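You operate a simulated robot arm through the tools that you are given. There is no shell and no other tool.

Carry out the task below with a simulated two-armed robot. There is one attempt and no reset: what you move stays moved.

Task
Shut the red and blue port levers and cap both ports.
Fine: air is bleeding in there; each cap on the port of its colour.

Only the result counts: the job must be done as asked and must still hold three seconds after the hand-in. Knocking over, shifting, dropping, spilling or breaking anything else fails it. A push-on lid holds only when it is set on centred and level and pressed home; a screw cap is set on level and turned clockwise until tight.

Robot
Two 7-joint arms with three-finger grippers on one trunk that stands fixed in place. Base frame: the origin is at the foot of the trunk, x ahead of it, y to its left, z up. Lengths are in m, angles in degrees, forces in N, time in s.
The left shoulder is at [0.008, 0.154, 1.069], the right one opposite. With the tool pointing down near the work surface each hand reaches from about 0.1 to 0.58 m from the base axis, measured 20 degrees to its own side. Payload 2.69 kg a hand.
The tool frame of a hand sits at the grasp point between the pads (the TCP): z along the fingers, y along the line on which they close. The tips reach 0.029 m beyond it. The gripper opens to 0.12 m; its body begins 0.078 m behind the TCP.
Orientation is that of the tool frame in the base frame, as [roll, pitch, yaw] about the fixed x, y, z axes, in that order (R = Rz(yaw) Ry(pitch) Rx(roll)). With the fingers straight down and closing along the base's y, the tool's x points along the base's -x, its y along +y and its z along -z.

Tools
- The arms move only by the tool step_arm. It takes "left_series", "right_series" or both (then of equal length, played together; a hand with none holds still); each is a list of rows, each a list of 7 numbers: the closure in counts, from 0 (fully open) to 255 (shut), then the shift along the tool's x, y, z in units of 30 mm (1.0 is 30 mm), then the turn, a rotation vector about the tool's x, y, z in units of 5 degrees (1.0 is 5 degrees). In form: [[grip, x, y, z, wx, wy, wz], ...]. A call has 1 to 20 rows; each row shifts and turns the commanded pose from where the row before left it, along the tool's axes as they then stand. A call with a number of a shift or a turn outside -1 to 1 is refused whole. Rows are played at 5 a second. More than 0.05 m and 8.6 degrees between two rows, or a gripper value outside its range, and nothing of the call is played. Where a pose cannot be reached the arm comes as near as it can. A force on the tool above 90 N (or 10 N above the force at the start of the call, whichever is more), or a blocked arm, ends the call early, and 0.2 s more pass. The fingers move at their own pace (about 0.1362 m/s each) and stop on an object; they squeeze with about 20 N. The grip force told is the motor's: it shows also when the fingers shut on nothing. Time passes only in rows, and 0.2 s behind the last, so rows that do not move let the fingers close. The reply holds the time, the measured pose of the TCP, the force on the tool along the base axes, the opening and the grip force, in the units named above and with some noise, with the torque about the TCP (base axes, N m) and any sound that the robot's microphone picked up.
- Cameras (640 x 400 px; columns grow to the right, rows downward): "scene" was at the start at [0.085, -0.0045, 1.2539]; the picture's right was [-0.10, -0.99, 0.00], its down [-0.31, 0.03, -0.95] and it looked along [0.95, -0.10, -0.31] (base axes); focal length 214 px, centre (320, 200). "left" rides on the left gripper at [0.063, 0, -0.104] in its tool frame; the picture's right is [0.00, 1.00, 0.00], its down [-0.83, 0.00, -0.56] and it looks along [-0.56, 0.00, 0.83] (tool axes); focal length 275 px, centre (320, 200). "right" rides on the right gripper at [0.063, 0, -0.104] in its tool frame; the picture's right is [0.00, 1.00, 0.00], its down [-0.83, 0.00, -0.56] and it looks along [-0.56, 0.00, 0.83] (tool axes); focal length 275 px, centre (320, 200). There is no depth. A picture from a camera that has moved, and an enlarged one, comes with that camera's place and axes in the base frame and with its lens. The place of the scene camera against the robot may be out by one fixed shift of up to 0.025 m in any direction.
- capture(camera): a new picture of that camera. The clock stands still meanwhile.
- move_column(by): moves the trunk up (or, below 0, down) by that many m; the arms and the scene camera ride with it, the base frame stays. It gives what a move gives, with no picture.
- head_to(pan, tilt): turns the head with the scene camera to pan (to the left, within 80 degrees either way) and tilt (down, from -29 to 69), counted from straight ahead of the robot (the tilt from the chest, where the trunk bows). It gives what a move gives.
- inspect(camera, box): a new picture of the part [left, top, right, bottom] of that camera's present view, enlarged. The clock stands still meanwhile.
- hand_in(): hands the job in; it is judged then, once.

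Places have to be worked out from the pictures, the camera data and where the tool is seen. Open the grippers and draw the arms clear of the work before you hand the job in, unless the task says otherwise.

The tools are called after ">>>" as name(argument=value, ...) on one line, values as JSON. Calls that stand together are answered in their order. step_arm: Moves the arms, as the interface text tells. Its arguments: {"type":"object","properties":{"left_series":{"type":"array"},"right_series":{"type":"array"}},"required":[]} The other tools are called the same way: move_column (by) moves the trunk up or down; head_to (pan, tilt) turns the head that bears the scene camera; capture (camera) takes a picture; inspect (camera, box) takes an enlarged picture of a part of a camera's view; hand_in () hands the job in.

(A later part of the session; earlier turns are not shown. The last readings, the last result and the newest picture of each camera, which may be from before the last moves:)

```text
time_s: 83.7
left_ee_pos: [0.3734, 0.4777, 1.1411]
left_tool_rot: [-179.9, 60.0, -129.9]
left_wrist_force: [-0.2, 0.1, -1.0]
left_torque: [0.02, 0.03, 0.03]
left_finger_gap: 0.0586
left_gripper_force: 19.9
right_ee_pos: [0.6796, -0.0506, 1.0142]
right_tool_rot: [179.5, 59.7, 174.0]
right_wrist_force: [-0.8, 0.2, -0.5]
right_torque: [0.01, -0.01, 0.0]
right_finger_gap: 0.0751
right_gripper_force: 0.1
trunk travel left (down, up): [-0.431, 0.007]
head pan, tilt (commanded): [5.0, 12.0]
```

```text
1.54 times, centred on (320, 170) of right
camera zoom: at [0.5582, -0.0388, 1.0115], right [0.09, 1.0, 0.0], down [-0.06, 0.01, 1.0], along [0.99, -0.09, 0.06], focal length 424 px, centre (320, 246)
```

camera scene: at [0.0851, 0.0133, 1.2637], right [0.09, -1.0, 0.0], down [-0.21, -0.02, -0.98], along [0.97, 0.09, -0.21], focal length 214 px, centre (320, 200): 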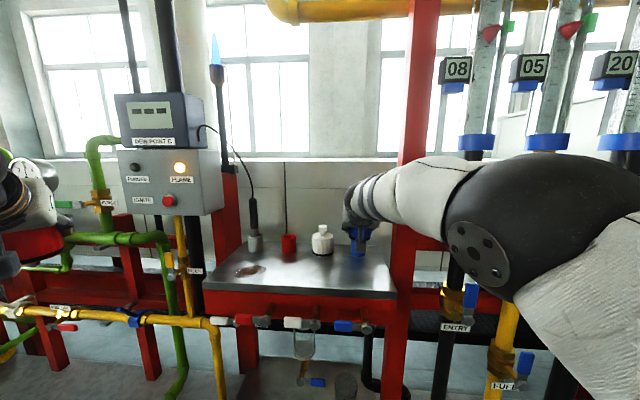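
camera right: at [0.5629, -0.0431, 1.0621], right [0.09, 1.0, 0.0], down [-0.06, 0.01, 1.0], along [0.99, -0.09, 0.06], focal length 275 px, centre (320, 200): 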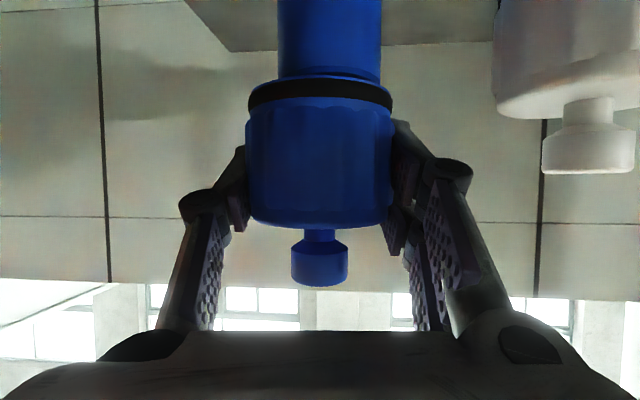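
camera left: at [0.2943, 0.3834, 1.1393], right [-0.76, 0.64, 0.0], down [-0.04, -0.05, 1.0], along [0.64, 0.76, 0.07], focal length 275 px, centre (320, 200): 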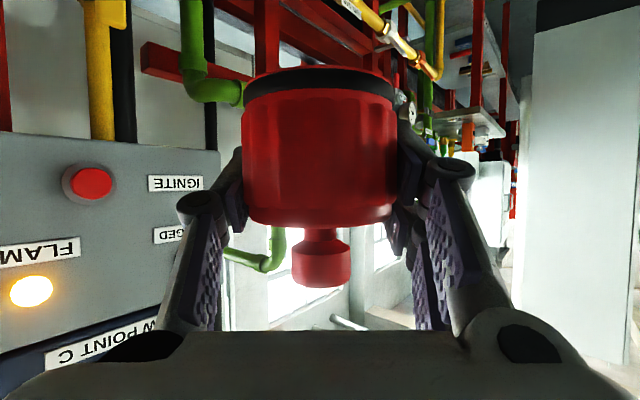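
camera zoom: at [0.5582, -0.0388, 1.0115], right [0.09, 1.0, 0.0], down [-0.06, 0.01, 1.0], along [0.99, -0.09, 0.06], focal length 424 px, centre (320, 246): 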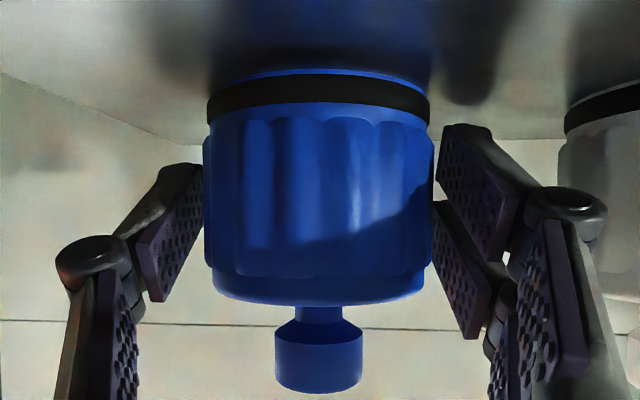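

Released cleanly, with the cap standing straight on the port. I withdraw along the tool axis.

>>> step_arm(right_series=[[96, -0.05, 0, -0.3, 0, 0, 0], [96, 0, 0, -0.6, 0, 0, 0], [96, 0, 0, -0.667, 0, 0, 0], [96, 0, 0, -0.667, 0, 0, 0], [96, 0, 0, -0.667, 0, 0, 0], [96, 0, 0, 0, 0, 0, 0]])

>>> capture(camera="right")

>>> inspect(camera="scene", box=[300, 200, 400, 270])

```text
time_s: 85.1
left_ee_pos: [0.3731, 0.4767, 1.1407]
left_tool_rot: [-179.9, 59.9, -129.8]
left_wrist_force: [0.7, -0.1, -1.4]
left_torque: [-0.03, 0.01, 0.01]
left_finger_gap: 0.0582
left_gripper_force: 19.8
right_ee_pos: [0.6042, -0.0392, 1.06]
right_tool_rot: [-179.9, 60.1, 175.0]
right_wrist_force: [-0.5, 0.6, 0.3]
right_torque: [-0.01, -0.01, -0.02]
right_finger_gap: 0.0751
right_gripper_force: 0.0
trunk travel left (down, up): [-0.431, 0.007]
head pan, tilt (commanded): [5.0, 12.0]
```

```text
taken
camera right: at [0.4826, -0.0295, 1.0568], right [0.08, 1.0, 0.0], down [-0.06, 0.01, 1.0], along [0.99, -0.08, 0.07], focal length 275 px, centre (320, 200)
```

right: 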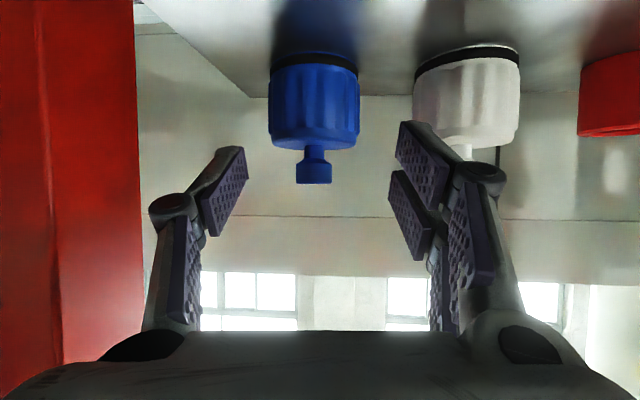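

```text
5.71 times, centred on (350, 235) of scene
camera zoom: at [0.0853, 0.0133, 1.2637], right [0.09, -1.0, 0.0], down [-0.21, -0.02, -0.98], along [0.97, 0.09, -0.21], focal length 1226 px, centre (149, 0)
```

zoom: 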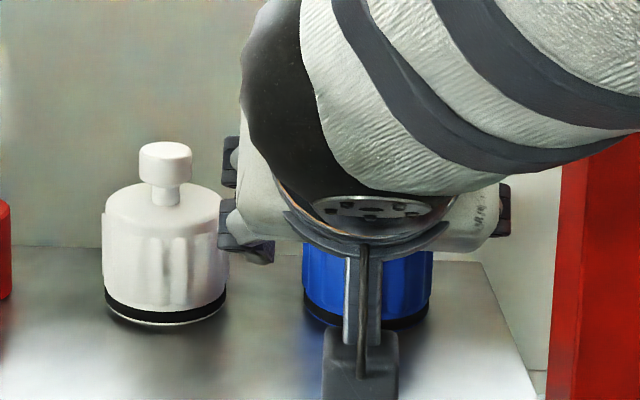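

The blue cap is on the port. I zoom to compare its height and level with the (home) white cap.

>>> inspect(camera="right", box=[255, 30, 415, 190])

>>> inspect(camera="right", box=[400, 30, 540, 190])

```text
2.50 times, centred on (335, 110) of right
camera zoom: at [0.4826, -0.0295, 1.0568], right [0.08, 1.0, 0.0], down [-0.06, 0.01, 1.0], along [0.99, -0.08, 0.07], focal length 688 px, centre (282, 425)
```

zoom: 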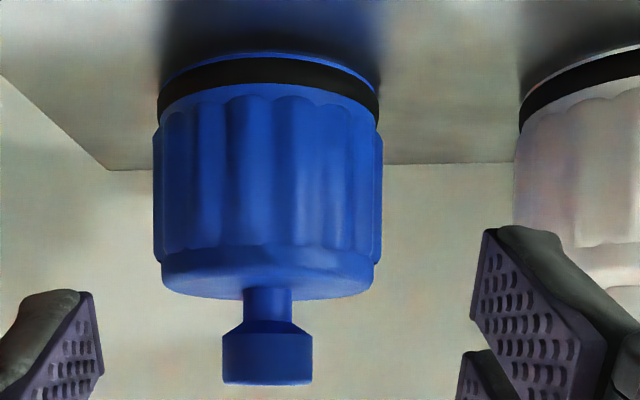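

```text
2.50 times, centred on (470, 110) of right
camera zoom: at [0.4826, -0.0295, 1.0568], right [0.08, 1.0, 0.0], down [-0.06, 0.01, 1.0], along [0.99, -0.08, 0.07], focal length 688 px, centre (-55, 425)
```

zoom: 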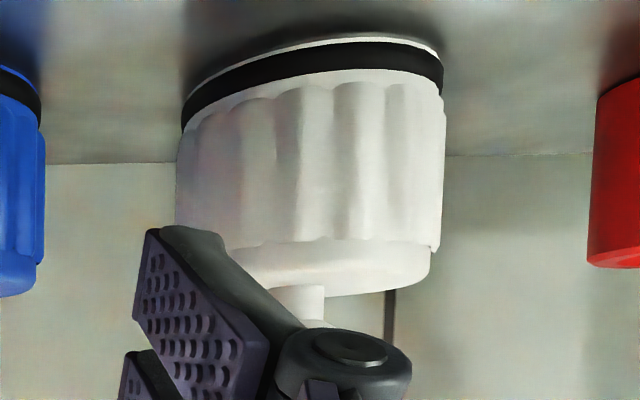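

The blue cap stands level, but may be a millimetre or two short of fully home, so I will press it from above with the closed fist held almost horizontal (flat underside). First raise, close and tilt to 80°.

>>> step_arm(right_series=[[96, -0.674, 0, -0.389, 0, 0, 0], [96, -0.674, 0, -0.389, 0, 0, 0], [255, -0.674, 0, -0.389, 0, 0, 0], [255, 0, 0, 0, 0, -1, 0], [255, 0, 0, 0, 0, -1, 0], [255, 0, 0, 0, 0, -1, 0], [255, 0, 0, 0, 0, -1, 0], [255, 0, 0, 0, 0, 0, 0]])

>>> capture(camera="right")

>>> capture(camera="scene")

```text
time_s: 86.9
left_ee_pos: [0.372, 0.4779, 1.142]
left_tool_rot: [-179.9, 59.9, -129.8]
left_wrist_force: [0.1, 0.2, 0.5]
left_torque: [-0.04, 0.0, 0.01]
left_finger_gap: 0.0582
left_gripper_force: 20.3
right_ee_pos: [0.603, -0.0374, 1.1306]
right_tool_rot: [-179.7, 80.1, 175.4]
right_wrist_force: [0.0, 0.8, -0.3]
right_torque: [-0.02, -0.02, 0.02]
right_finger_gap: 0.0001
right_gripper_force: 20.3
trunk travel left (down, up): [-0.431, 0.007]
head pan, tilt (commanded): [5.0, 12.0]
```

```text
taken
camera right: at [0.4895, -0.0282, 1.0867], right [0.09, 1.0, -0.01], down [-0.4, 0.04, 0.91], along [0.91, -0.08, 0.41], focal length 275 px, centre (320, 200)
```

right: 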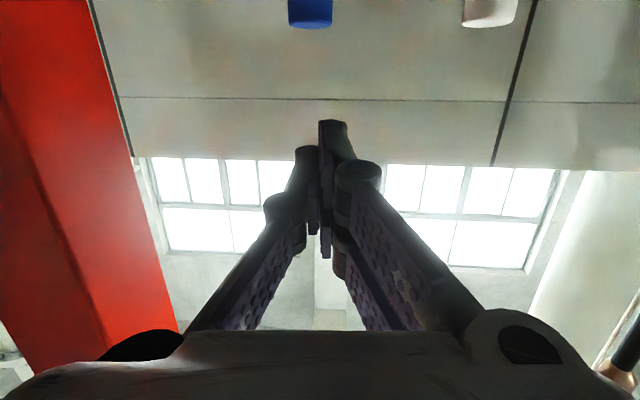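

```text
taken
camera scene: at [0.0846, 0.015, 1.2643], right [0.1, -0.99, 0.0], down [-0.2, -0.02, -0.98], along [0.97, 0.1, -0.2], focal length 214 px, centre (320, 200)
```

scene: 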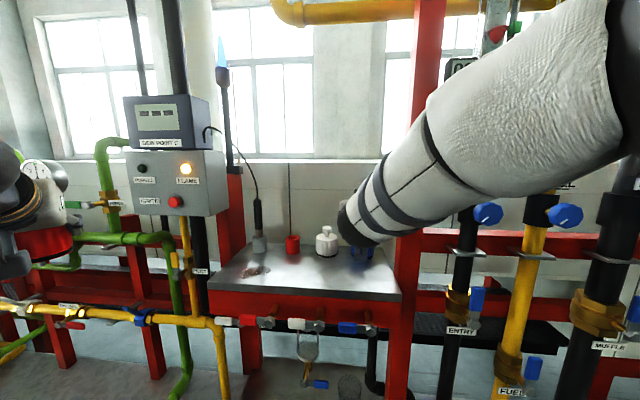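

The fist is ready above the shelf. I move it over the blue knob (TCP ≈(0.668, −0.057, 1.105)).

>>> step_arm(right_series=[[255, 0.145, -0.158, 0.776, 0, 0, 0], [255, 0.145, -0.158, 0.776, 0, 0, 0], [255, 0.145, -0.158, 0.776, 0, 0, 0], [255, 0, 0, 0, 0, 0, 0]])

>>> capture(camera="right")

>>> inspect(camera="scene", box=[310, 190, 410, 270])

```text
time_s: 87.9
left_ee_pos: [0.3729, 0.4776, 1.1417]
left_tool_rot: [-179.8, 60.0, -129.8]
left_wrist_force: [-1.8, -0.3, -0.1]
left_torque: [0.02, 0.0, -0.01]
left_finger_gap: 0.0579
left_gripper_force: 20.6
right_ee_pos: [0.6674, -0.0589, 1.1055]
right_tool_rot: [180.0, 80.0, 175.0]
right_wrist_force: [-0.2, 0.1, 0.5]
right_torque: [-0.01, 0.0, -0.02]
right_finger_gap: 0.0
right_gripper_force: 19.5
trunk travel left (down, up): [-0.431, 0.007]
head pan, tilt (commanded): [5.0, 12.0]
```

```text
taken
camera right: at [0.5541, -0.0491, 1.0609], right [0.09, 1.0, 0.0], down [-0.4, 0.04, 0.91], along [0.91, -0.08, 0.4], focal length 275 px, centre (320, 200)
```

right: 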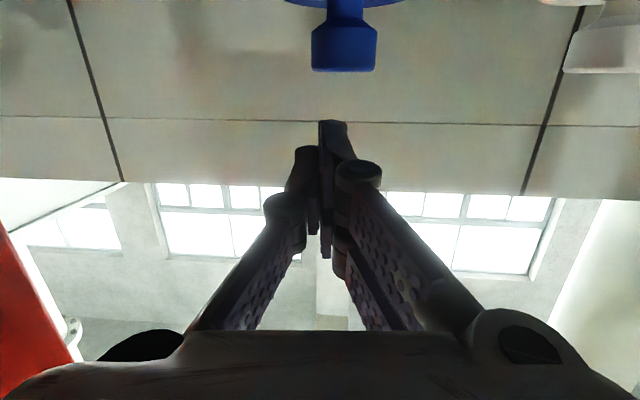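

```text
5.00 times, centred on (360, 230) of scene
camera zoom: at [0.0847, 0.0134, 1.2638], right [0.09, -1.0, 0.0], down [-0.21, -0.02, -0.98], along [0.97, 0.09, -0.21], focal length 1072 px, centre (120, 50)
```

zoom: 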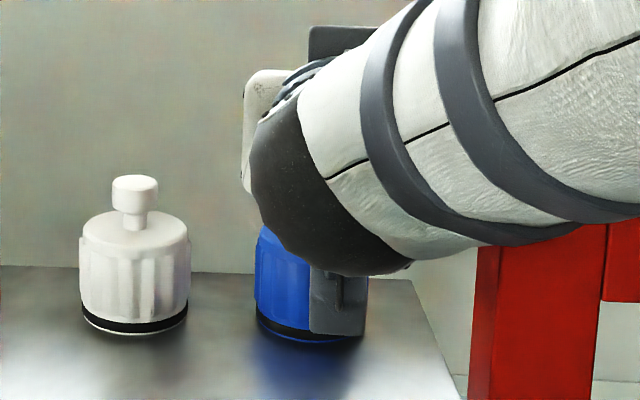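

The knob lies ≈3 mm to +y of the lower finger and 10 mm ahead of the TCP – good. I level the fist a bit more (85°), shift 3 mm, and come down towards the knob.

>>> step_arm(right_series=[[255, 0, 0.1, 0, 0, -1, 0], [255, 0.133, 0, 0.012, 0, 0, 0], [255, 0.133, 0, 0.012, 0, 0, 0], [255, 0.133, 0, 0.012, 0, 0, 0], [255, 0.067, 0, 0.006, 0, 0, 0], [255, 0, 0, 0, 0, 0, 0]])

>>> capture(camera="right")

```text
time_s: 89.3
left_ee_pos: [0.3736, 0.4773, 1.141]
left_tool_rot: [-179.9, 60.0, -129.9]
left_wrist_force: [0.8, 0.6, -1.5]
left_torque: [-0.01, 0.02, -0.02]
left_finger_gap: 0.0579
left_gripper_force: 20.3
right_ee_pos: [0.6699, -0.0566, 1.0921]
right_tool_rot: [179.8, 85.0, 174.9]
right_wrist_force: [-1.1, 0.3, 0.5]
right_torque: [0.03, 0.0, -0.04]
right_finger_gap: 0.0001
right_gripper_force: 20.1
trunk travel left (down, up): [-0.431, 0.007]
head pan, tilt (commanded): [5.0, 12.0]
```

```text
taken
camera right: at [0.5598, -0.0467, 1.0371], right [0.09, 1.0, 0.0], down [-0.48, 0.05, 0.88], along [0.87, -0.07, 0.48], focal length 275 px, centre (320, 200)
```

right: 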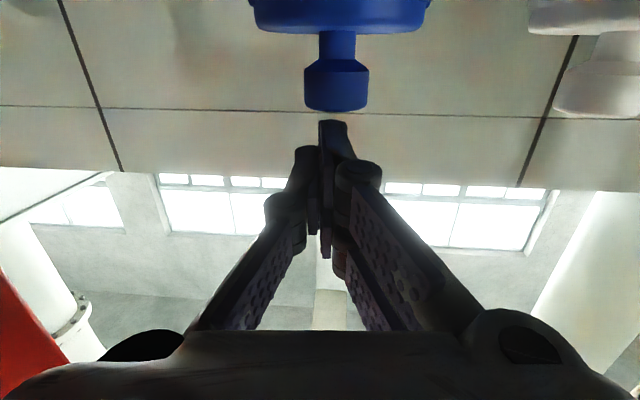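

The knob is right under the lower finger with a small gap. I lower in 2 mm steps until contact.

>>> step_arm(right_series=[[255, 0.067, 0, 0.006, 0, 0, 0], [255, 0.067, 0, 0.006, 0, 0, 0], [255, 0, 0, 0, 0, 0, 0]])

```text
time_s: 90.1
left_ee_pos: [0.3726, 0.4766, 1.141]
left_tool_rot: [-179.9, 60.1, -129.9]
left_wrist_force: [-0.7, 0.0, -0.5]
left_torque: [-0.01, 0.0, 0.02]
left_finger_gap: 0.058
left_gripper_force: 20.3
right_ee_pos: [0.6664, -0.0561, 1.0866]
right_tool_rot: [180.0, 85.1, 174.8]
right_wrist_force: [-0.8, 0.5, 0.0]
right_torque: [0.0, -0.04, 0.0]
right_finger_gap: 0.0
right_gripper_force: 19.8
trunk travel left (down, up): [-0.431, 0.007]
head pan, tilt (commanded): [5.0, 12.0]
```

>>> step_arm(right_series=[[255, 0.067, 0, 0.006, 0, 0, 0], [255, 0.067, 0, 0.006, 0, 0, 0], [255, 0, 0, 0, 0, 0, 0]])

>>> capture(camera="right")

```text
time_s: 90.9
left_ee_pos: [0.3725, 0.4772, 1.1408]
left_tool_rot: [-179.9, 60.0, -129.9]
left_wrist_force: [-0.2, 0.3, 0.1]
left_torque: [-0.01, -0.03, -0.05]
left_finger_gap: 0.0583
left_gripper_force: 19.4
right_ee_pos: [0.6678, -0.0546, 1.0832]
right_tool_rot: [-179.9, 85.0, 175.1]
right_wrist_force: [0.2, 0.9, -0.4]
right_torque: [0.0, 0.02, -0.01]
right_finger_gap: 0.0
right_gripper_force: 19.6
trunk travel left (down, up): [-0.431, 0.007]
head pan, tilt (commanded): [5.0, 12.0]
```

```text
taken
camera right: at [0.5593, -0.0457, 1.0289], right [0.09, 1.0, 0.0], down [-0.48, 0.05, 0.88], along [0.87, -0.07, 0.48], focal length 275 px, centre (320, 200)
```

right: 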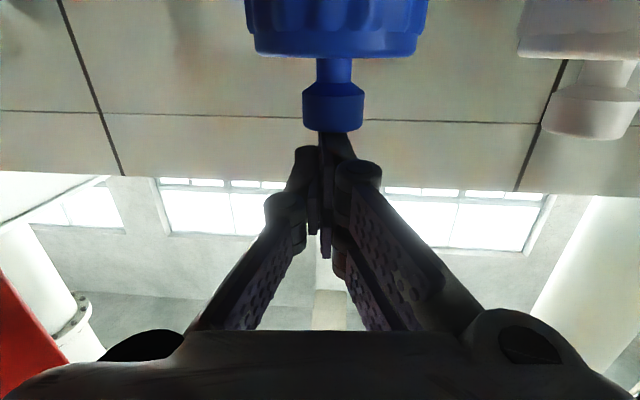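

Still no contact at 1.083. I keep lowering in 2 mm steps.

>>> step_arm(right_series=[[255, 0.067, 0, 0.006, 0, 0, 0], [255, 0.067, 0, 0.006, 0, 0, 0], [255, 0.067, 0, 0.006, 0, 0, 0], [255, 0, 0, 0, 0, 0, 0]])

>>> capture(camera="right")

```text
time_s: 91.9
left_ee_pos: [0.3714, 0.4777, 1.1424]
left_tool_rot: [-179.6, 60.1, -129.6]
left_wrist_force: [-0.3, -0.7, -0.4]
left_torque: [0.0, -0.01, 0.0]
left_finger_gap: 0.0578
left_gripper_force: 20.1
right_ee_pos: [0.6669, -0.055, 1.083]
right_tool_rot: [179.6, 85.5, 174.5]
right_wrist_force: [7.5, 2.0, 21.9]
right_torque: [0.07, -0.68, 0.05]
right_finger_gap: 0.0
right_gripper_force: 20.5
trunk travel left (down, up): [-0.431, 0.007]
head pan, tilt (commanded): [5.0, 12.0]
```

```text
taken
camera right: at [0.5593, -0.0456, 1.0271], right [0.09, 1.0, 0.0], down [-0.49, 0.05, 0.87], along [0.87, -0.08, 0.49], focal length 275 px, centre (320, 200)
```

right: 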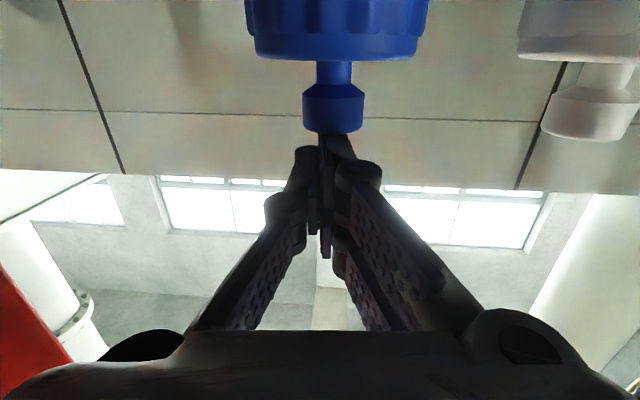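

Contact: 22 N on the knob with no give. I press further to roughly 50–60 N to be sure it is home.

>>> step_arm(right_series=[[255, 0.067, 0, 0.006, 0, 0, 0], [255, 0.067, 0, 0.006, 0, 0, 0], [255, 0.067, 0, 0.006, 0, 0, 0], [255, 0, 0, 0, 0, 0, 0]])

>>> capture(camera="right")

>>> inspect(camera="scene", box=[310, 190, 410, 270])

```text
time_s: 92.9
left_ee_pos: [0.3706, 0.4785, 1.1428]
left_tool_rot: [-179.5, 59.9, -129.5]
left_wrist_force: [-0.1, 0.2, -0.2]
left_torque: [-0.02, -0.02, -0.01]
left_finger_gap: 0.0583
left_gripper_force: 19.6
right_ee_pos: [0.6668, -0.0547, 1.0824]
right_tool_rot: [178.1, 86.2, 172.9]
right_wrist_force: [12.0, 3.4, 40.4]
right_torque: [0.06, -1.2, 0.11]
right_finger_gap: 0.0001
right_gripper_force: 20.3
trunk travel left (down, up): [-0.431, 0.007]
head pan, tilt (commanded): [5.0, 12.0]
```

```text
taken
camera right: at [0.5594, -0.0455, 1.0254], right [0.09, 1.0, 0.0], down [-0.5, 0.05, 0.87], along [0.86, -0.08, 0.5], focal length 275 px, centre (320, 200)
```

right: 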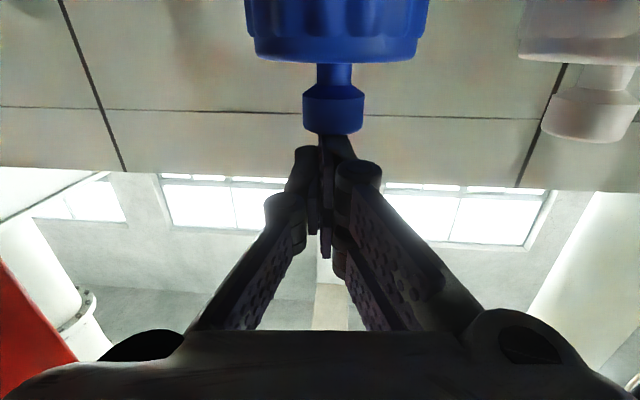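

```text
5.00 times, centred on (360, 230) of scene
camera zoom: at [0.0825, 0.0141, 1.2642], right [0.09, -1.0, 0.0], down [-0.21, -0.02, -0.98], along [0.97, 0.08, -0.21], focal length 1072 px, centre (120, 50)
```

zoom: 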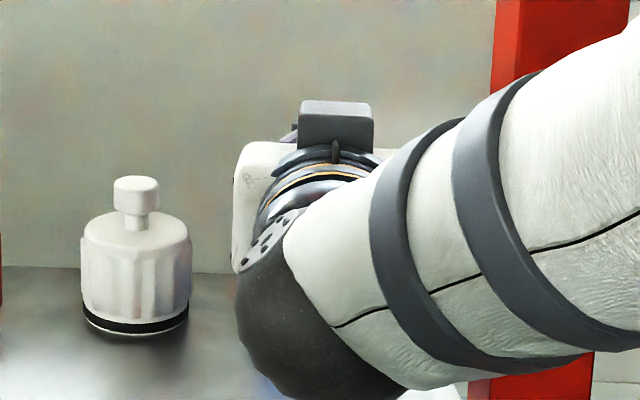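

40 N and no movement. I press a bit harder once (≈60 N), then lift off.

>>> step_arm(right_series=[[255, 0.067, 0, 0.006, 0, 0, 0], [255, 0.067, 0, 0.006, 0, 0, 0], [255, 0.067, 0, 0.006, 0, 0, 0], [255, 0, 0, 0, 0, 0, 0]])

```text
time_s: 93.9
left_ee_pos: [0.3701, 0.4778, 1.1434]
left_tool_rot: [-179.4, 60.2, -129.5]
left_wrist_force: [-0.3, -0.4, 0.1]
left_torque: [0.0, 0.04, -0.02]
left_finger_gap: 0.058
left_gripper_force: 19.8
right_ee_pos: [0.6658, -0.0559, 1.082]
right_tool_rot: [177.8, 86.7, 172.5]
right_wrist_force: [10.1, 3.4, 51.9]
right_torque: [0.07, -1.4, 0.06]
right_finger_gap: 0.0
right_gripper_force: 19.9
trunk travel left (down, up): [-0.431, 0.007]
head pan, tilt (commanded): [5.0, 12.0]
```

52 N, firm. I lift the fist off slowly and look at the cap.

>>> step_arm(right_series=[[255, -0.2, 0, -0.017, 0, 0, 0], [255, -0.2, 0, -0.017, 0, 0, 0], [255, -0.2, 0, -0.017, 0, 0, 0], [255, -0.33, 0, -0.029, 0, 0, 0], [255, -0.66, 0, -0.058, 0, 0, 0], [255, -0.66, 0, -0.058, 0, 0, 0], [255, 0, 0, 0, 0, 0, 0]])

>>> capture(camera="right")

>>> capture(camera="scene")

```text
time_s: 95.5
left_ee_pos: [0.3726, 0.4777, 1.1414]
left_tool_rot: [-179.9, 60.0, -129.8]
left_wrist_force: [0.1, -0.1, -0.6]
left_torque: [-0.02, -0.02, -0.01]
left_finger_gap: 0.0582
left_gripper_force: 20.0
right_ee_pos: [0.6701, -0.0547, 1.1317]
right_tool_rot: [-179.7, 84.9, 175.1]
right_wrist_force: [0.1, -0.3, -0.4]
right_torque: [-0.01, 0.01, 0.02]
right_finger_gap: 0.0002
right_gripper_force: 20.0
trunk travel left (down, up): [-0.431, 0.007]
head pan, tilt (commanded): [5.0, 12.0]
```

```text
taken
camera right: at [0.5595, -0.0463, 1.0778], right [0.09, 1.0, 0.0], down [-0.48, 0.05, 0.88], along [0.87, -0.07, 0.48], focal length 275 px, centre (320, 200)
```

right: 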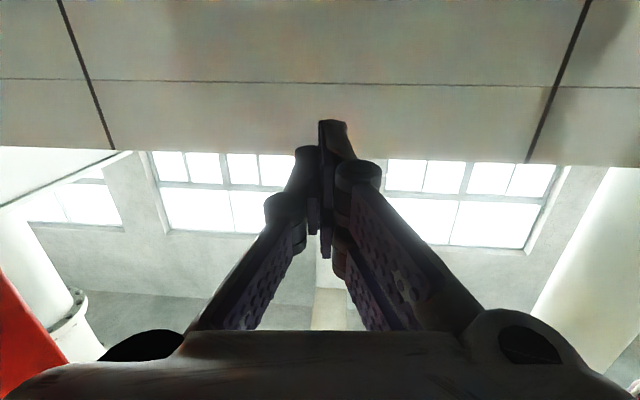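

```text
taken
camera scene: at [0.0852, 0.0133, 1.2636], right [0.09, -1.0, 0.0], down [-0.21, -0.02, -0.98], along [0.97, 0.09, -0.21], focal length 214 px, centre (320, 200)
```

scene: 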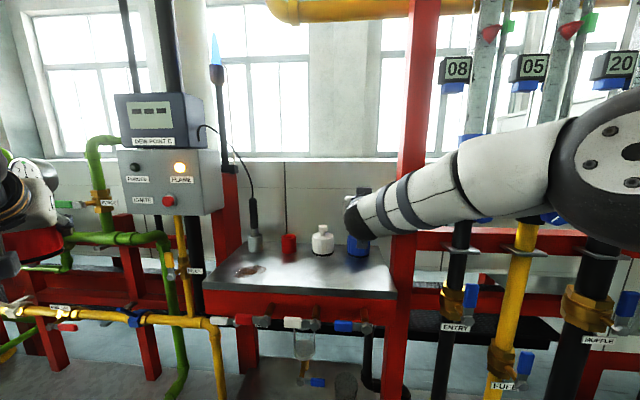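

The blue cap looks seated. I retract the right hand straight back, away from the shelf.

>>> step_arm(right_series=[[255, 0, 0, -0.9, 0, 0, 0], [255, 0, 0, -0.9, 0, 0, 0], [255, 0, 0, -0.9, 0, 0, 0], [255, 0, 0, -0.9, 0, 0, 0], [255, 0, 0, -0.9, 0, 0, 0], [255, 0, 0, -0.9, 0, 0, 0], [255, 0, 0, 0, 0, 0, 0]])

>>> capture(camera="scene")

>>> capture(camera="right")

```text
time_s: 97.1
left_ee_pos: [0.3725, 0.4779, 1.1419]
left_tool_rot: [-179.8, 60.0, -129.9]
left_wrist_force: [-0.1, -0.1, -1.0]
left_torque: [0.01, -0.01, 0.0]
left_finger_gap: 0.0584
left_gripper_force: 19.6
right_ee_pos: [0.507, -0.0415, 1.1458]
right_tool_rot: [179.8, 85.0, 174.9]
right_wrist_force: [0.1, -0.1, 0.2]
right_torque: [0.0, -0.03, 0.0]
right_finger_gap: 0.0
right_gripper_force: 20.5
trunk travel left (down, up): [-0.431, 0.007]
head pan, tilt (commanded): [5.0, 12.0]
```

```text
taken
camera scene: at [0.0854, 0.0134, 1.2636], right [0.09, -1.0, 0.0], down [-0.21, -0.02, -0.98], along [0.97, 0.09, -0.21], focal length 214 px, centre (320, 200)
```

scene: 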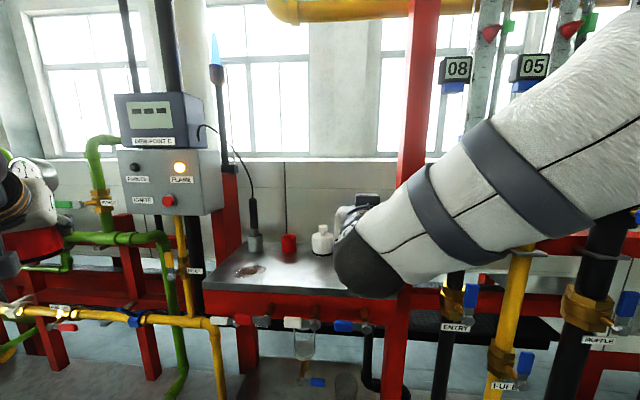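

```text
taken
camera right: at [0.3972, -0.032, 1.0922], right [0.09, 1.0, 0.0], down [-0.48, 0.05, 0.88], along [0.87, -0.07, 0.48], focal length 275 px, centre (320, 200)
```

right: 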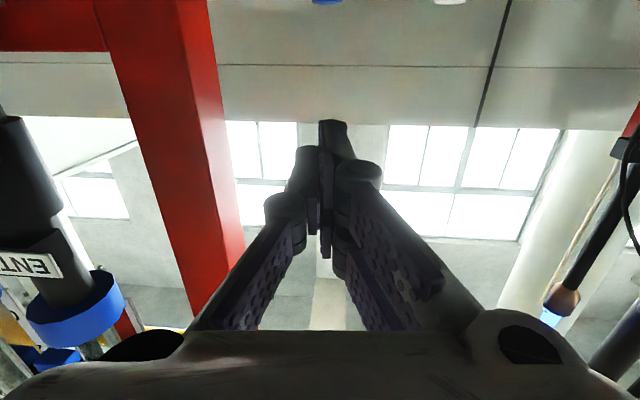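

Clear. I turn the right hand into a side-viewing pose (tilt 45°, yaw +20°) so its camera can watch the red port from the right while the left hand places the red cap.

>>> step_arm(right_series=[[255, 0, 0, 0, 0, 1, 0], [255, 0, 0, 0, 0, 1, 0], [255, 0, 0, 0, 0, 1, 0], [255, 0, 0, 0, 0, 1, 0], [255, 0, 0, 0, 0, 1, 0], [255, 0, 0, 0, 0, 1, 0], [255, 0, 0, 0, 0, 1, 0], [255, 0, 0, 0, 0, 1, 0], [255, 0, 0, 0, -0.707, 0, -0.707], [255, 0, 0, 0, -0.707, 0, -0.707], [255, 0, 0, 0, -0.707, 0, -0.707], [255, 0, 0, 0, -0.707, 0, -0.707], [255, 0, 0, 0, -0.707, 0, -0.707], [255, 0, 0, 0, 0, 0, 0]])

>>> capture(camera="scene")

>>> capture(camera="right")

```text
time_s: 100.1
left_ee_pos: [0.373, 0.4779, 1.1401]
left_tool_rot: [-179.9, 60.0, -129.8]
left_wrist_force: [0.0, -0.2, -0.3]
left_torque: [-0.02, 0.01, 0.0]
left_finger_gap: 0.0584
left_gripper_force: 20.2
right_ee_pos: [0.5091, -0.0424, 1.1478]
right_tool_rot: [179.9, 45.0, -160.0]
right_wrist_force: [-0.4, 0.0, 0.5]
right_torque: [-0.02, -0.02, -0.01]
right_finger_gap: 0.0001
right_gripper_force: 20.1
trunk travel left (down, up): [-0.431, 0.007]
head pan, tilt (commanded): [5.0, 12.0]
```

```text
taken
camera scene: at [0.085, 0.0135, 1.2637], right [0.09, -1.0, 0.0], down [-0.21, -0.02, -0.98], along [0.97, 0.09, -0.21], focal length 214 px, centre (320, 200)
```

scene: 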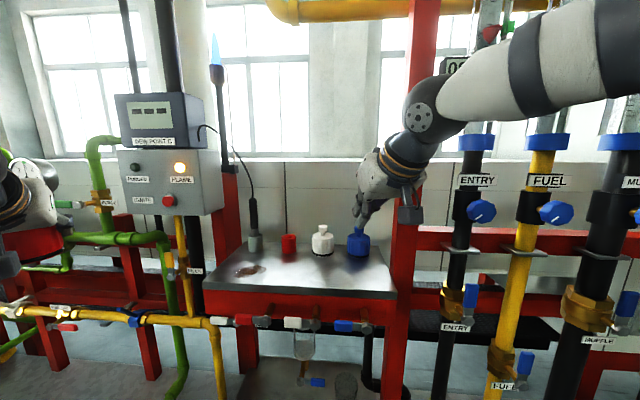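

```text
taken
camera right: at [0.3972, -0.082, 1.1761], right [-0.35, 0.94, 0.0], down [0.18, 0.07, 0.98], along [0.92, 0.34, -0.19], focal length 275 px, centre (320, 200)
```

right: 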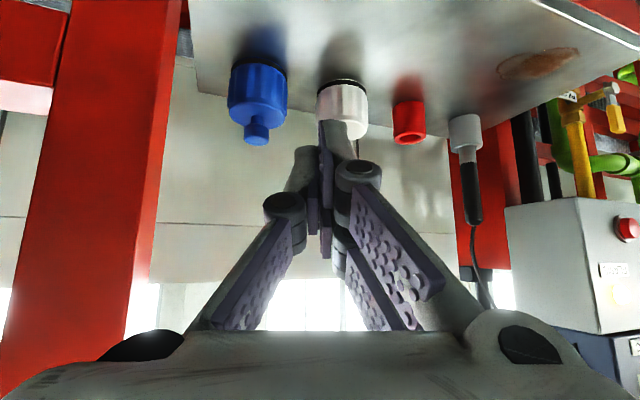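

A very good side view. I check the blue cap's seating against the white one, and the red port, from both cameras.

>>> inspect(camera="right", box=[215, 40, 375, 160])

>>> inspect(camera="scene", box=[300, 215, 380, 265])

>>> inspect(camera="right", box=[380, 80, 440, 160])

```text
3.33 times, centred on (295, 100) of right
camera zoom: at [0.3972, -0.082, 1.1761], right [-0.35, 0.94, 0.0], down [0.18, 0.07, 0.98], along [0.92, 0.34, -0.19], focal length 918 px, centre (403, 533)
```

zoom: 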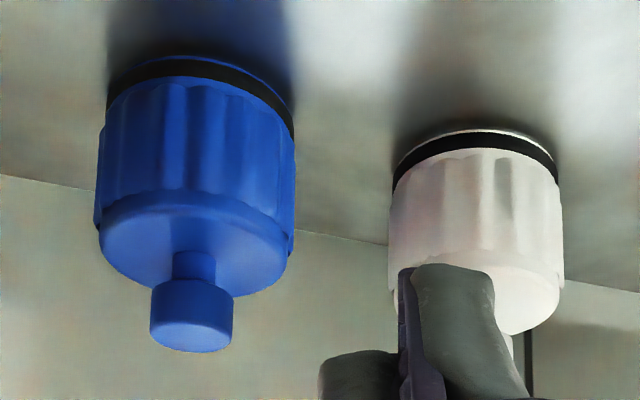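

```text
8.00 times, centred on (340, 240) of scene
camera zoom: at [0.085, 0.0135, 1.2637], right [0.09, -1.0, 0.0], down [-0.21, -0.02, -0.98], along [0.97, 0.09, -0.21], focal length 1716 px, centre (160, -120)
```

zoom: 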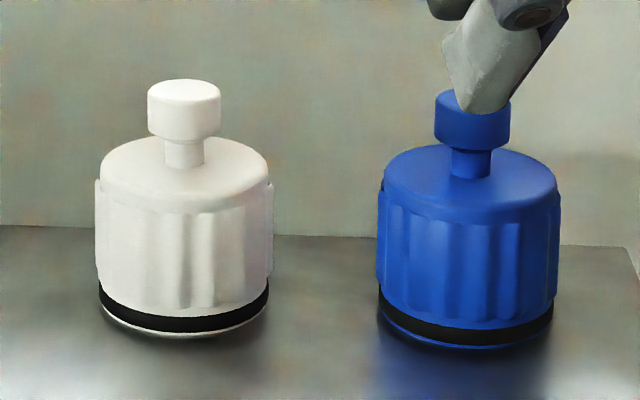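

```text
5.00 times, centred on (410, 120) of right
camera zoom: at [0.3972, -0.082, 1.1761], right [-0.35, 0.94, 0.0], down [0.18, 0.07, 0.98], along [0.92, 0.34, -0.19], focal length 1376 px, centre (-130, 600)
```

zoom: 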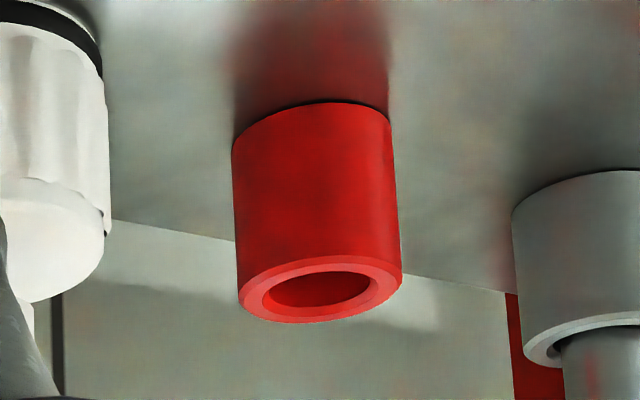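

The blue cap matches the white one in height and attitude – it is home. Now the left hand brings the red cap back along its earlier path (still at travelling height).

>>> step_arm(left_series=[[255, 0.319, -0.536, -0.553, 0, 0, 0], [255, 0.319, -0.536, -0.553, 0, 0, 0], [255, 0.319, -0.536, -0.553, 0, 0, 0], [255, 0.319, -0.536, -0.553, 0, 0, 0], [255, 0.319, -0.536, -0.553, 0, 0, 0], [255, 0.319, -0.536, -0.553, 0, 0, 0], [255, 0.212, -0.791, -0.367, 0.866, 0, 0.5], [255, 0.177, -0.825, -0.306, 0.866, 0, 0.5], [255, 0.14, -0.852, -0.243, 0.866, 0, 0.5], [255, 0.102, -0.874, -0.178, 0.866, 0, 0.5], [255, 0, 0, 0, 0, 0, 0]])

>>> capture(camera="scene")

>>> capture(camera="left")

```text
time_s: 102.5
left_ee_pos: [0.4146, 0.2248, 1.1446]
left_tool_rot: [-179.8, 59.9, -149.9]
left_wrist_force: [0.9, 0.0, -0.3]
left_torque: [0.03, 0.03, -0.02]
left_finger_gap: 0.0583
left_gripper_force: 20.0
right_ee_pos: [0.5077, -0.0415, 1.1481]
right_tool_rot: [-179.9, 45.0, -160.1]
right_wrist_force: [-0.2, 0.1, 0.7]
right_torque: [-0.01, -0.02, 0.01]
right_finger_gap: 0.0
right_gripper_force: 20.1
trunk travel left (down, up): [-0.431, 0.007]
head pan, tilt (commanded): [5.0, 12.0]
```

```text
taken
camera scene: at [0.085, 0.0135, 1.2637], right [0.09, -1.0, 0.0], down [-0.21, -0.02, -0.98], along [0.97, 0.09, -0.21], focal length 214 px, centre (320, 200)
```

scene: 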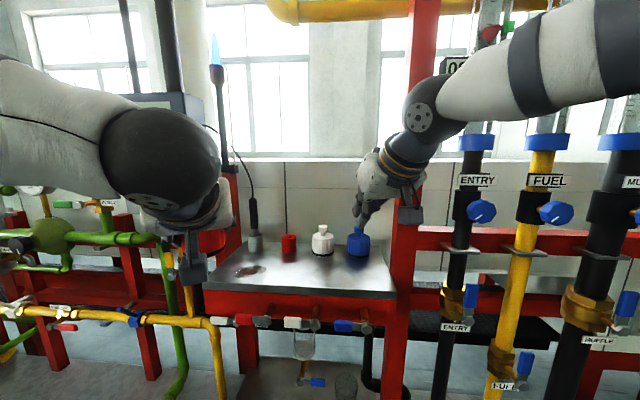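

```text
taken
camera left: at [0.3088, 0.1634, 1.1405], right [-0.5, 0.87, 0.0], down [-0.06, -0.04, 1.0], along [0.87, 0.5, 0.07], focal length 275 px, centre (320, 200)
```

left: 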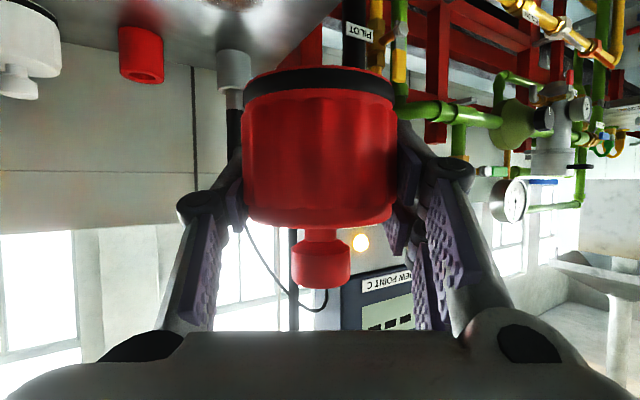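

Fine. I continue: turn back towards straight ahead and approach in front of the red port at travelling height.

>>> step_arm(left_series=[[255, -0.072, -0.95, 0.125, 0.866, 0, 0.5], [255, -0.113, -0.933, 0.196, 0.866, 0, 0.5], [255, -0.154, -0.91, 0.266, 0.866, 0, 0.5], [255, -0.402, -0.216, 0.697, 0.866, 0, 0.5], [255, -0.41, -0.145, 0.71, 0.866, 0, 0.5], [255, 0, 0, 0, 0, 0, 0]])

>>> capture(camera="left")

>>> capture(camera="right")

>>> capture(camera="scene")

```text
time_s: 103.9
left_ee_pos: [0.5201, 0.1586, 1.1431]
left_tool_rot: [-179.8, 60.1, -175.0]
left_wrist_force: [-0.1, 0.6, 0.2]
left_torque: [-0.01, 0.0, 0.05]
left_finger_gap: 0.058
left_gripper_force: 19.5
right_ee_pos: [0.5078, -0.0406, 1.1474]
right_tool_rot: [-180.0, 45.0, -160.0]
right_wrist_force: [-0.2, 0.9, 0.2]
right_torque: [0.01, 0.01, 0.01]
right_finger_gap: 0.0
right_gripper_force: 19.8
trunk travel left (down, up): [-0.431, 0.007]
head pan, tilt (commanded): [5.0, 12.0]
```

```text
taken
camera left: at [0.3984, 0.1481, 1.1409], right [-0.08, 1.0, 0.0], down [-0.07, -0.01, 1.0], along [0.99, 0.08, 0.07], focal length 275 px, centre (320, 200)
```

left: 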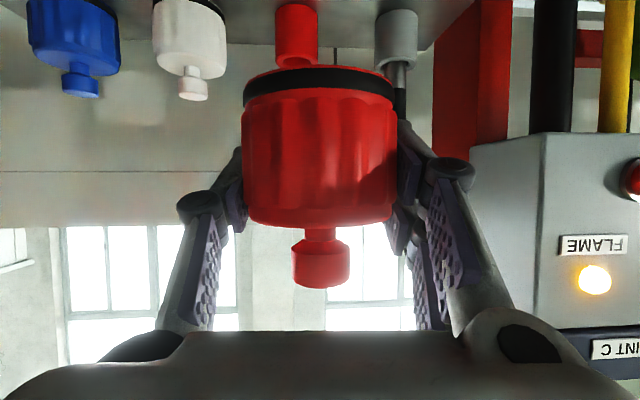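

```text
taken
camera right: at [0.3971, -0.082, 1.1762], right [-0.34, 0.94, 0.0], down [0.18, 0.07, 0.98], along [0.92, 0.34, -0.19], focal length 275 px, centre (320, 200)
```

right: 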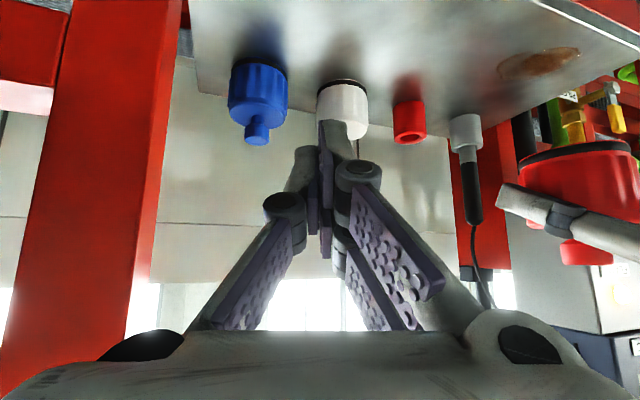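

```text
taken
camera scene: at [0.0849, 0.0134, 1.2638], right [0.09, -1.0, 0.0], down [-0.21, -0.02, -0.98], along [0.97, 0.09, -0.21], focal length 214 px, centre (320, 200)
```

scene: 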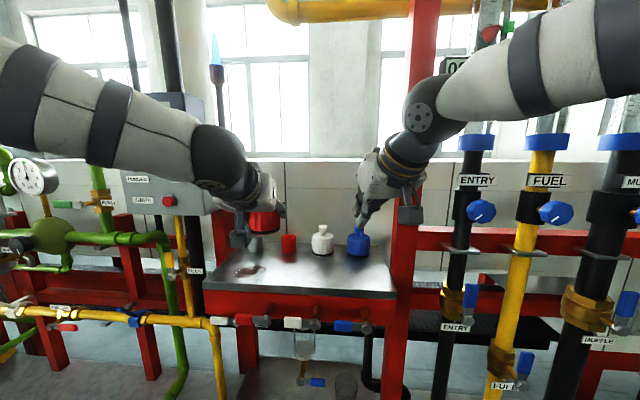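

Both side and wrist views are good. I advance the red cap to about (0.64, 0.151, 1.10).

>>> step_arm(left_series=[[255, -0.148, -0.12, 0.829, 0, 0, 0], [255, -0.148, -0.12, 0.829, 0, 0, 0], [255, -0.148, -0.12, 0.829, 0, 0, 0], [255, -0.148, -0.12, 0.829, 0, 0, 0], [255, -0.148, -0.12, 0.829, 0, 0, 0], [255, 0, 0, 0, 0, 0, 0]])

>>> capture(camera="left")

>>> inspect(camera="right", box=[370, 60, 500, 180])

>>> inspect(camera="scene", box=[240, 190, 340, 265])

```text
time_s: 105.3
left_ee_pos: [0.6391, 0.1508, 1.0985]
left_tool_rot: [-179.9, 60.1, -174.9]
left_wrist_force: [0.9, 0.1, -0.9]
left_torque: [0.01, 0.02, -0.01]
left_finger_gap: 0.0583
left_gripper_force: 19.8
right_ee_pos: [0.5073, -0.0394, 1.1477]
right_tool_rot: [180.0, 45.0, -160.2]
right_wrist_force: [0.0, 0.1, 0.9]
right_torque: [0.02, -0.01, -0.01]
right_finger_gap: 0.0001
right_gripper_force: 20.1
trunk travel left (down, up): [-0.431, 0.007]
head pan, tilt (commanded): [5.0, 12.0]
```

```text
taken
camera left: at [0.5168, 0.1396, 1.097], right [-0.08, 1.0, 0.0], down [-0.07, -0.01, 1.0], along [0.99, 0.08, 0.07], focal length 275 px, centre (320, 200)
```

left: 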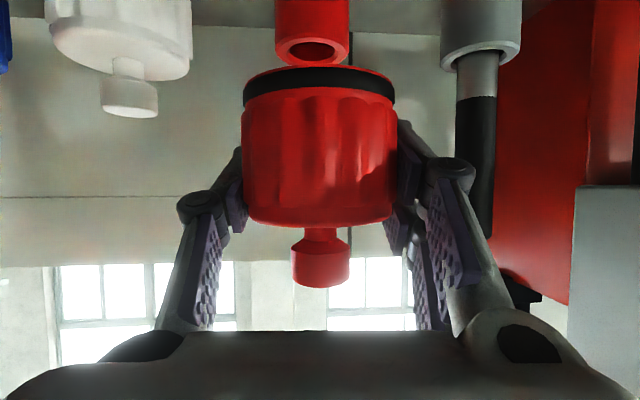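

```text
3.33 times, centred on (435, 120) of right
camera zoom: at [0.3968, -0.082, 1.1765], right [-0.34, 0.94, 0.0], down [0.18, 0.07, 0.98], along [0.92, 0.34, -0.19], focal length 918 px, centre (-63, 467)
```

zoom: 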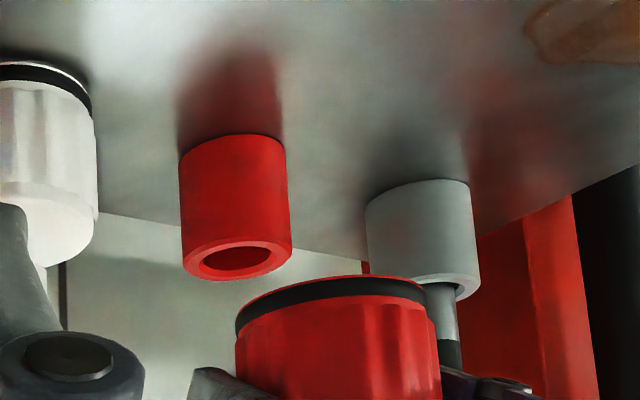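

```text
5.33 times, centred on (290, 228) of scene
camera zoom: at [0.0846, 0.0134, 1.2639], right [0.09, -1.0, 0.0], down [-0.21, -0.02, -0.98], along [0.97, 0.09, -0.21], focal length 1144 px, centre (480, 53)
```

zoom: 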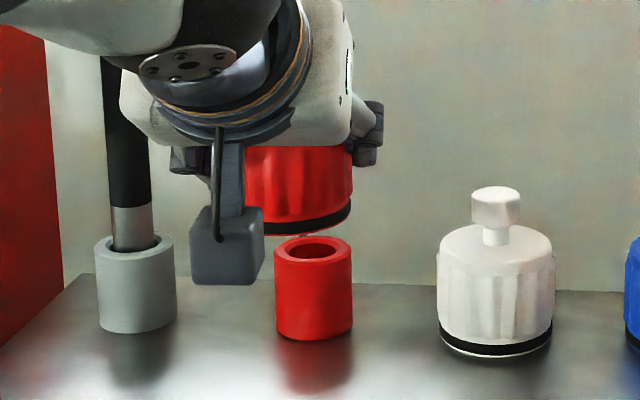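

Measured from the left wrist camera: the port axis is ≈44 mm ahead of the cap axis and ≈4 mm towards −y. I make this shift and come down to ≈7 mm above the rim.

>>> step_arm(left_series=[[255, 0.013, -0.044, 0.578, 0, 0, 0], [255, 0.013, -0.044, 0.578, 0, 0, 0], [255, 0.013, -0.044, 0.578, 0, 0, 0], [255, 0, 0, 0, 0, 0, 0]])

>>> inspect(camera="left", box=[240, 20, 400, 120])

>>> inspect(camera="right", box=[380, 85, 450, 155])

>>> inspect(camera="scene", box=[270, 220, 310, 245])

```text
time_s: 106.3
left_ee_pos: [0.6812, 0.1514, 1.0708]
left_tool_rot: [-179.9, 60.1, -174.9]
left_wrist_force: [-1.1, -0.5, -0.5]
left_torque: [-0.02, 0.01, 0.0]
left_finger_gap: 0.0579
left_gripper_force: 20.1
right_ee_pos: [0.5071, -0.0418, 1.1472]
right_tool_rot: [180.0, 45.0, -160.1]
right_wrist_force: [0.0, 1.0, 0.3]
right_torque: [-0.02, -0.01, 0.02]
right_finger_gap: 0.0
right_gripper_force: 20.2
trunk travel left (down, up): [-0.431, 0.007]
head pan, tilt (commanded): [5.0, 12.0]
```

```text
4.00 times, centred on (320, 70) of left
camera zoom: at [0.5592, 0.1398, 1.0687], right [-0.09, 1.0, 0.0], down [-0.07, -0.01, 1.0], along [0.99, 0.08, 0.07], focal length 1101 px, centre (320, 720)
```

zoom: 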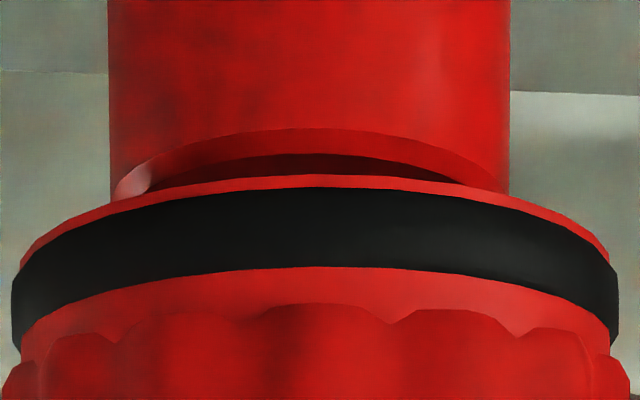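

```text
5.71 times, centred on (415, 120) of right
camera zoom: at [0.3969, -0.0821, 1.1764], right [-0.34, 0.94, 0.0], down [0.18, 0.07, 0.98], along [0.92, 0.34, -0.19], focal length 1573 px, centre (-223, 657)
```

zoom: 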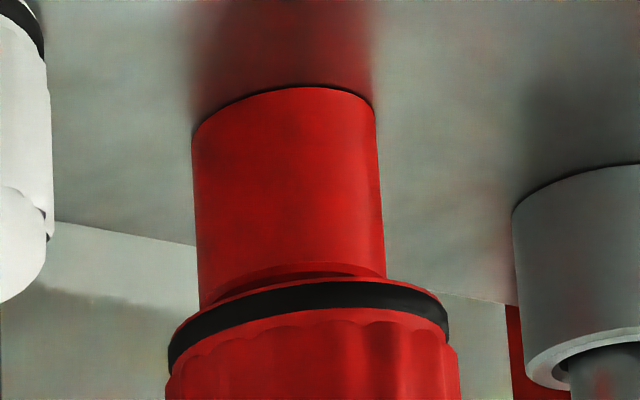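

```text
16.00 times, centred on (290, 232) of scene
camera zoom: at [0.0847, 0.0133, 1.2638], right [0.09, -1.0, 0.0], down [-0.21, -0.02, -0.98], along [0.97, 0.09, -0.21], focal length 3432 px, centre (800, -320)
```

zoom: 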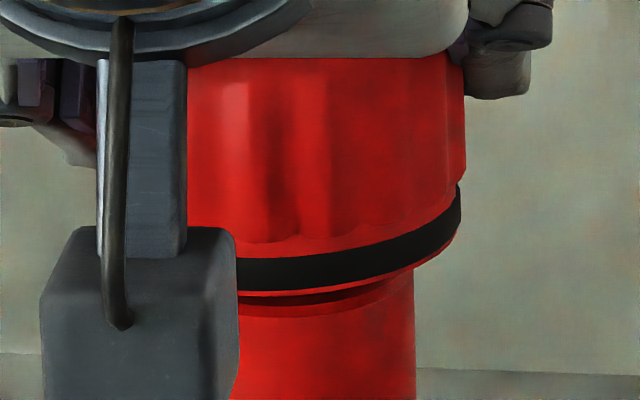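

Close. Wrist view: ≈0.6 mm lateral; sizes suggest the cap is ≈2–3 mm short in x; the side view suggests a bit more. I zoom in further on the side view to pin this down.

>>> inspect(camera="right", box=[396, 112, 436, 137])

>>> inspect(camera="right", box=[396, 95, 436, 120])

```text
16.00 times, centred on (416, 124) of right
camera zoom: at [0.3969, -0.0821, 1.1764], right [-0.34, 0.94, 0.0], down [0.18, 0.07, 0.98], along [0.92, 0.34, -0.19], focal length 4404 px, centre (-1216, 1408)
```

zoom: 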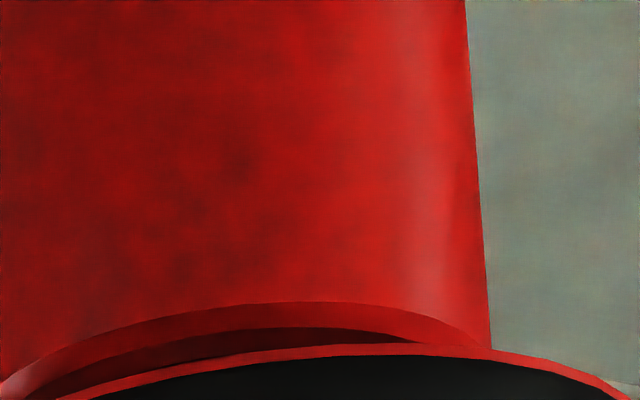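

```text
16.00 times, centred on (416, 108) of right
camera zoom: at [0.3969, -0.0821, 1.1764], right [-0.34, 0.94, 0.0], down [0.18, 0.07, 0.98], along [0.92, 0.34, -0.19], focal length 4404 px, centre (-1216, 1680)
```

zoom: 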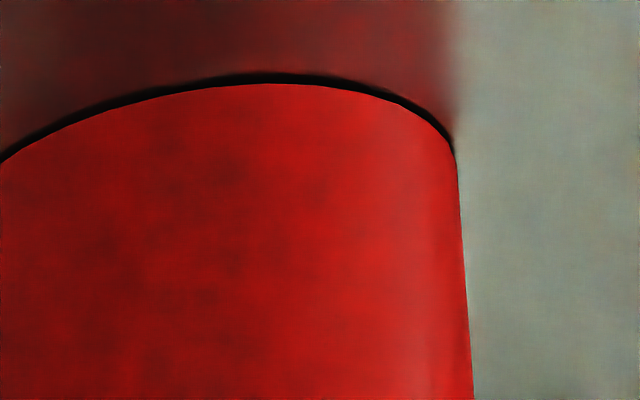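

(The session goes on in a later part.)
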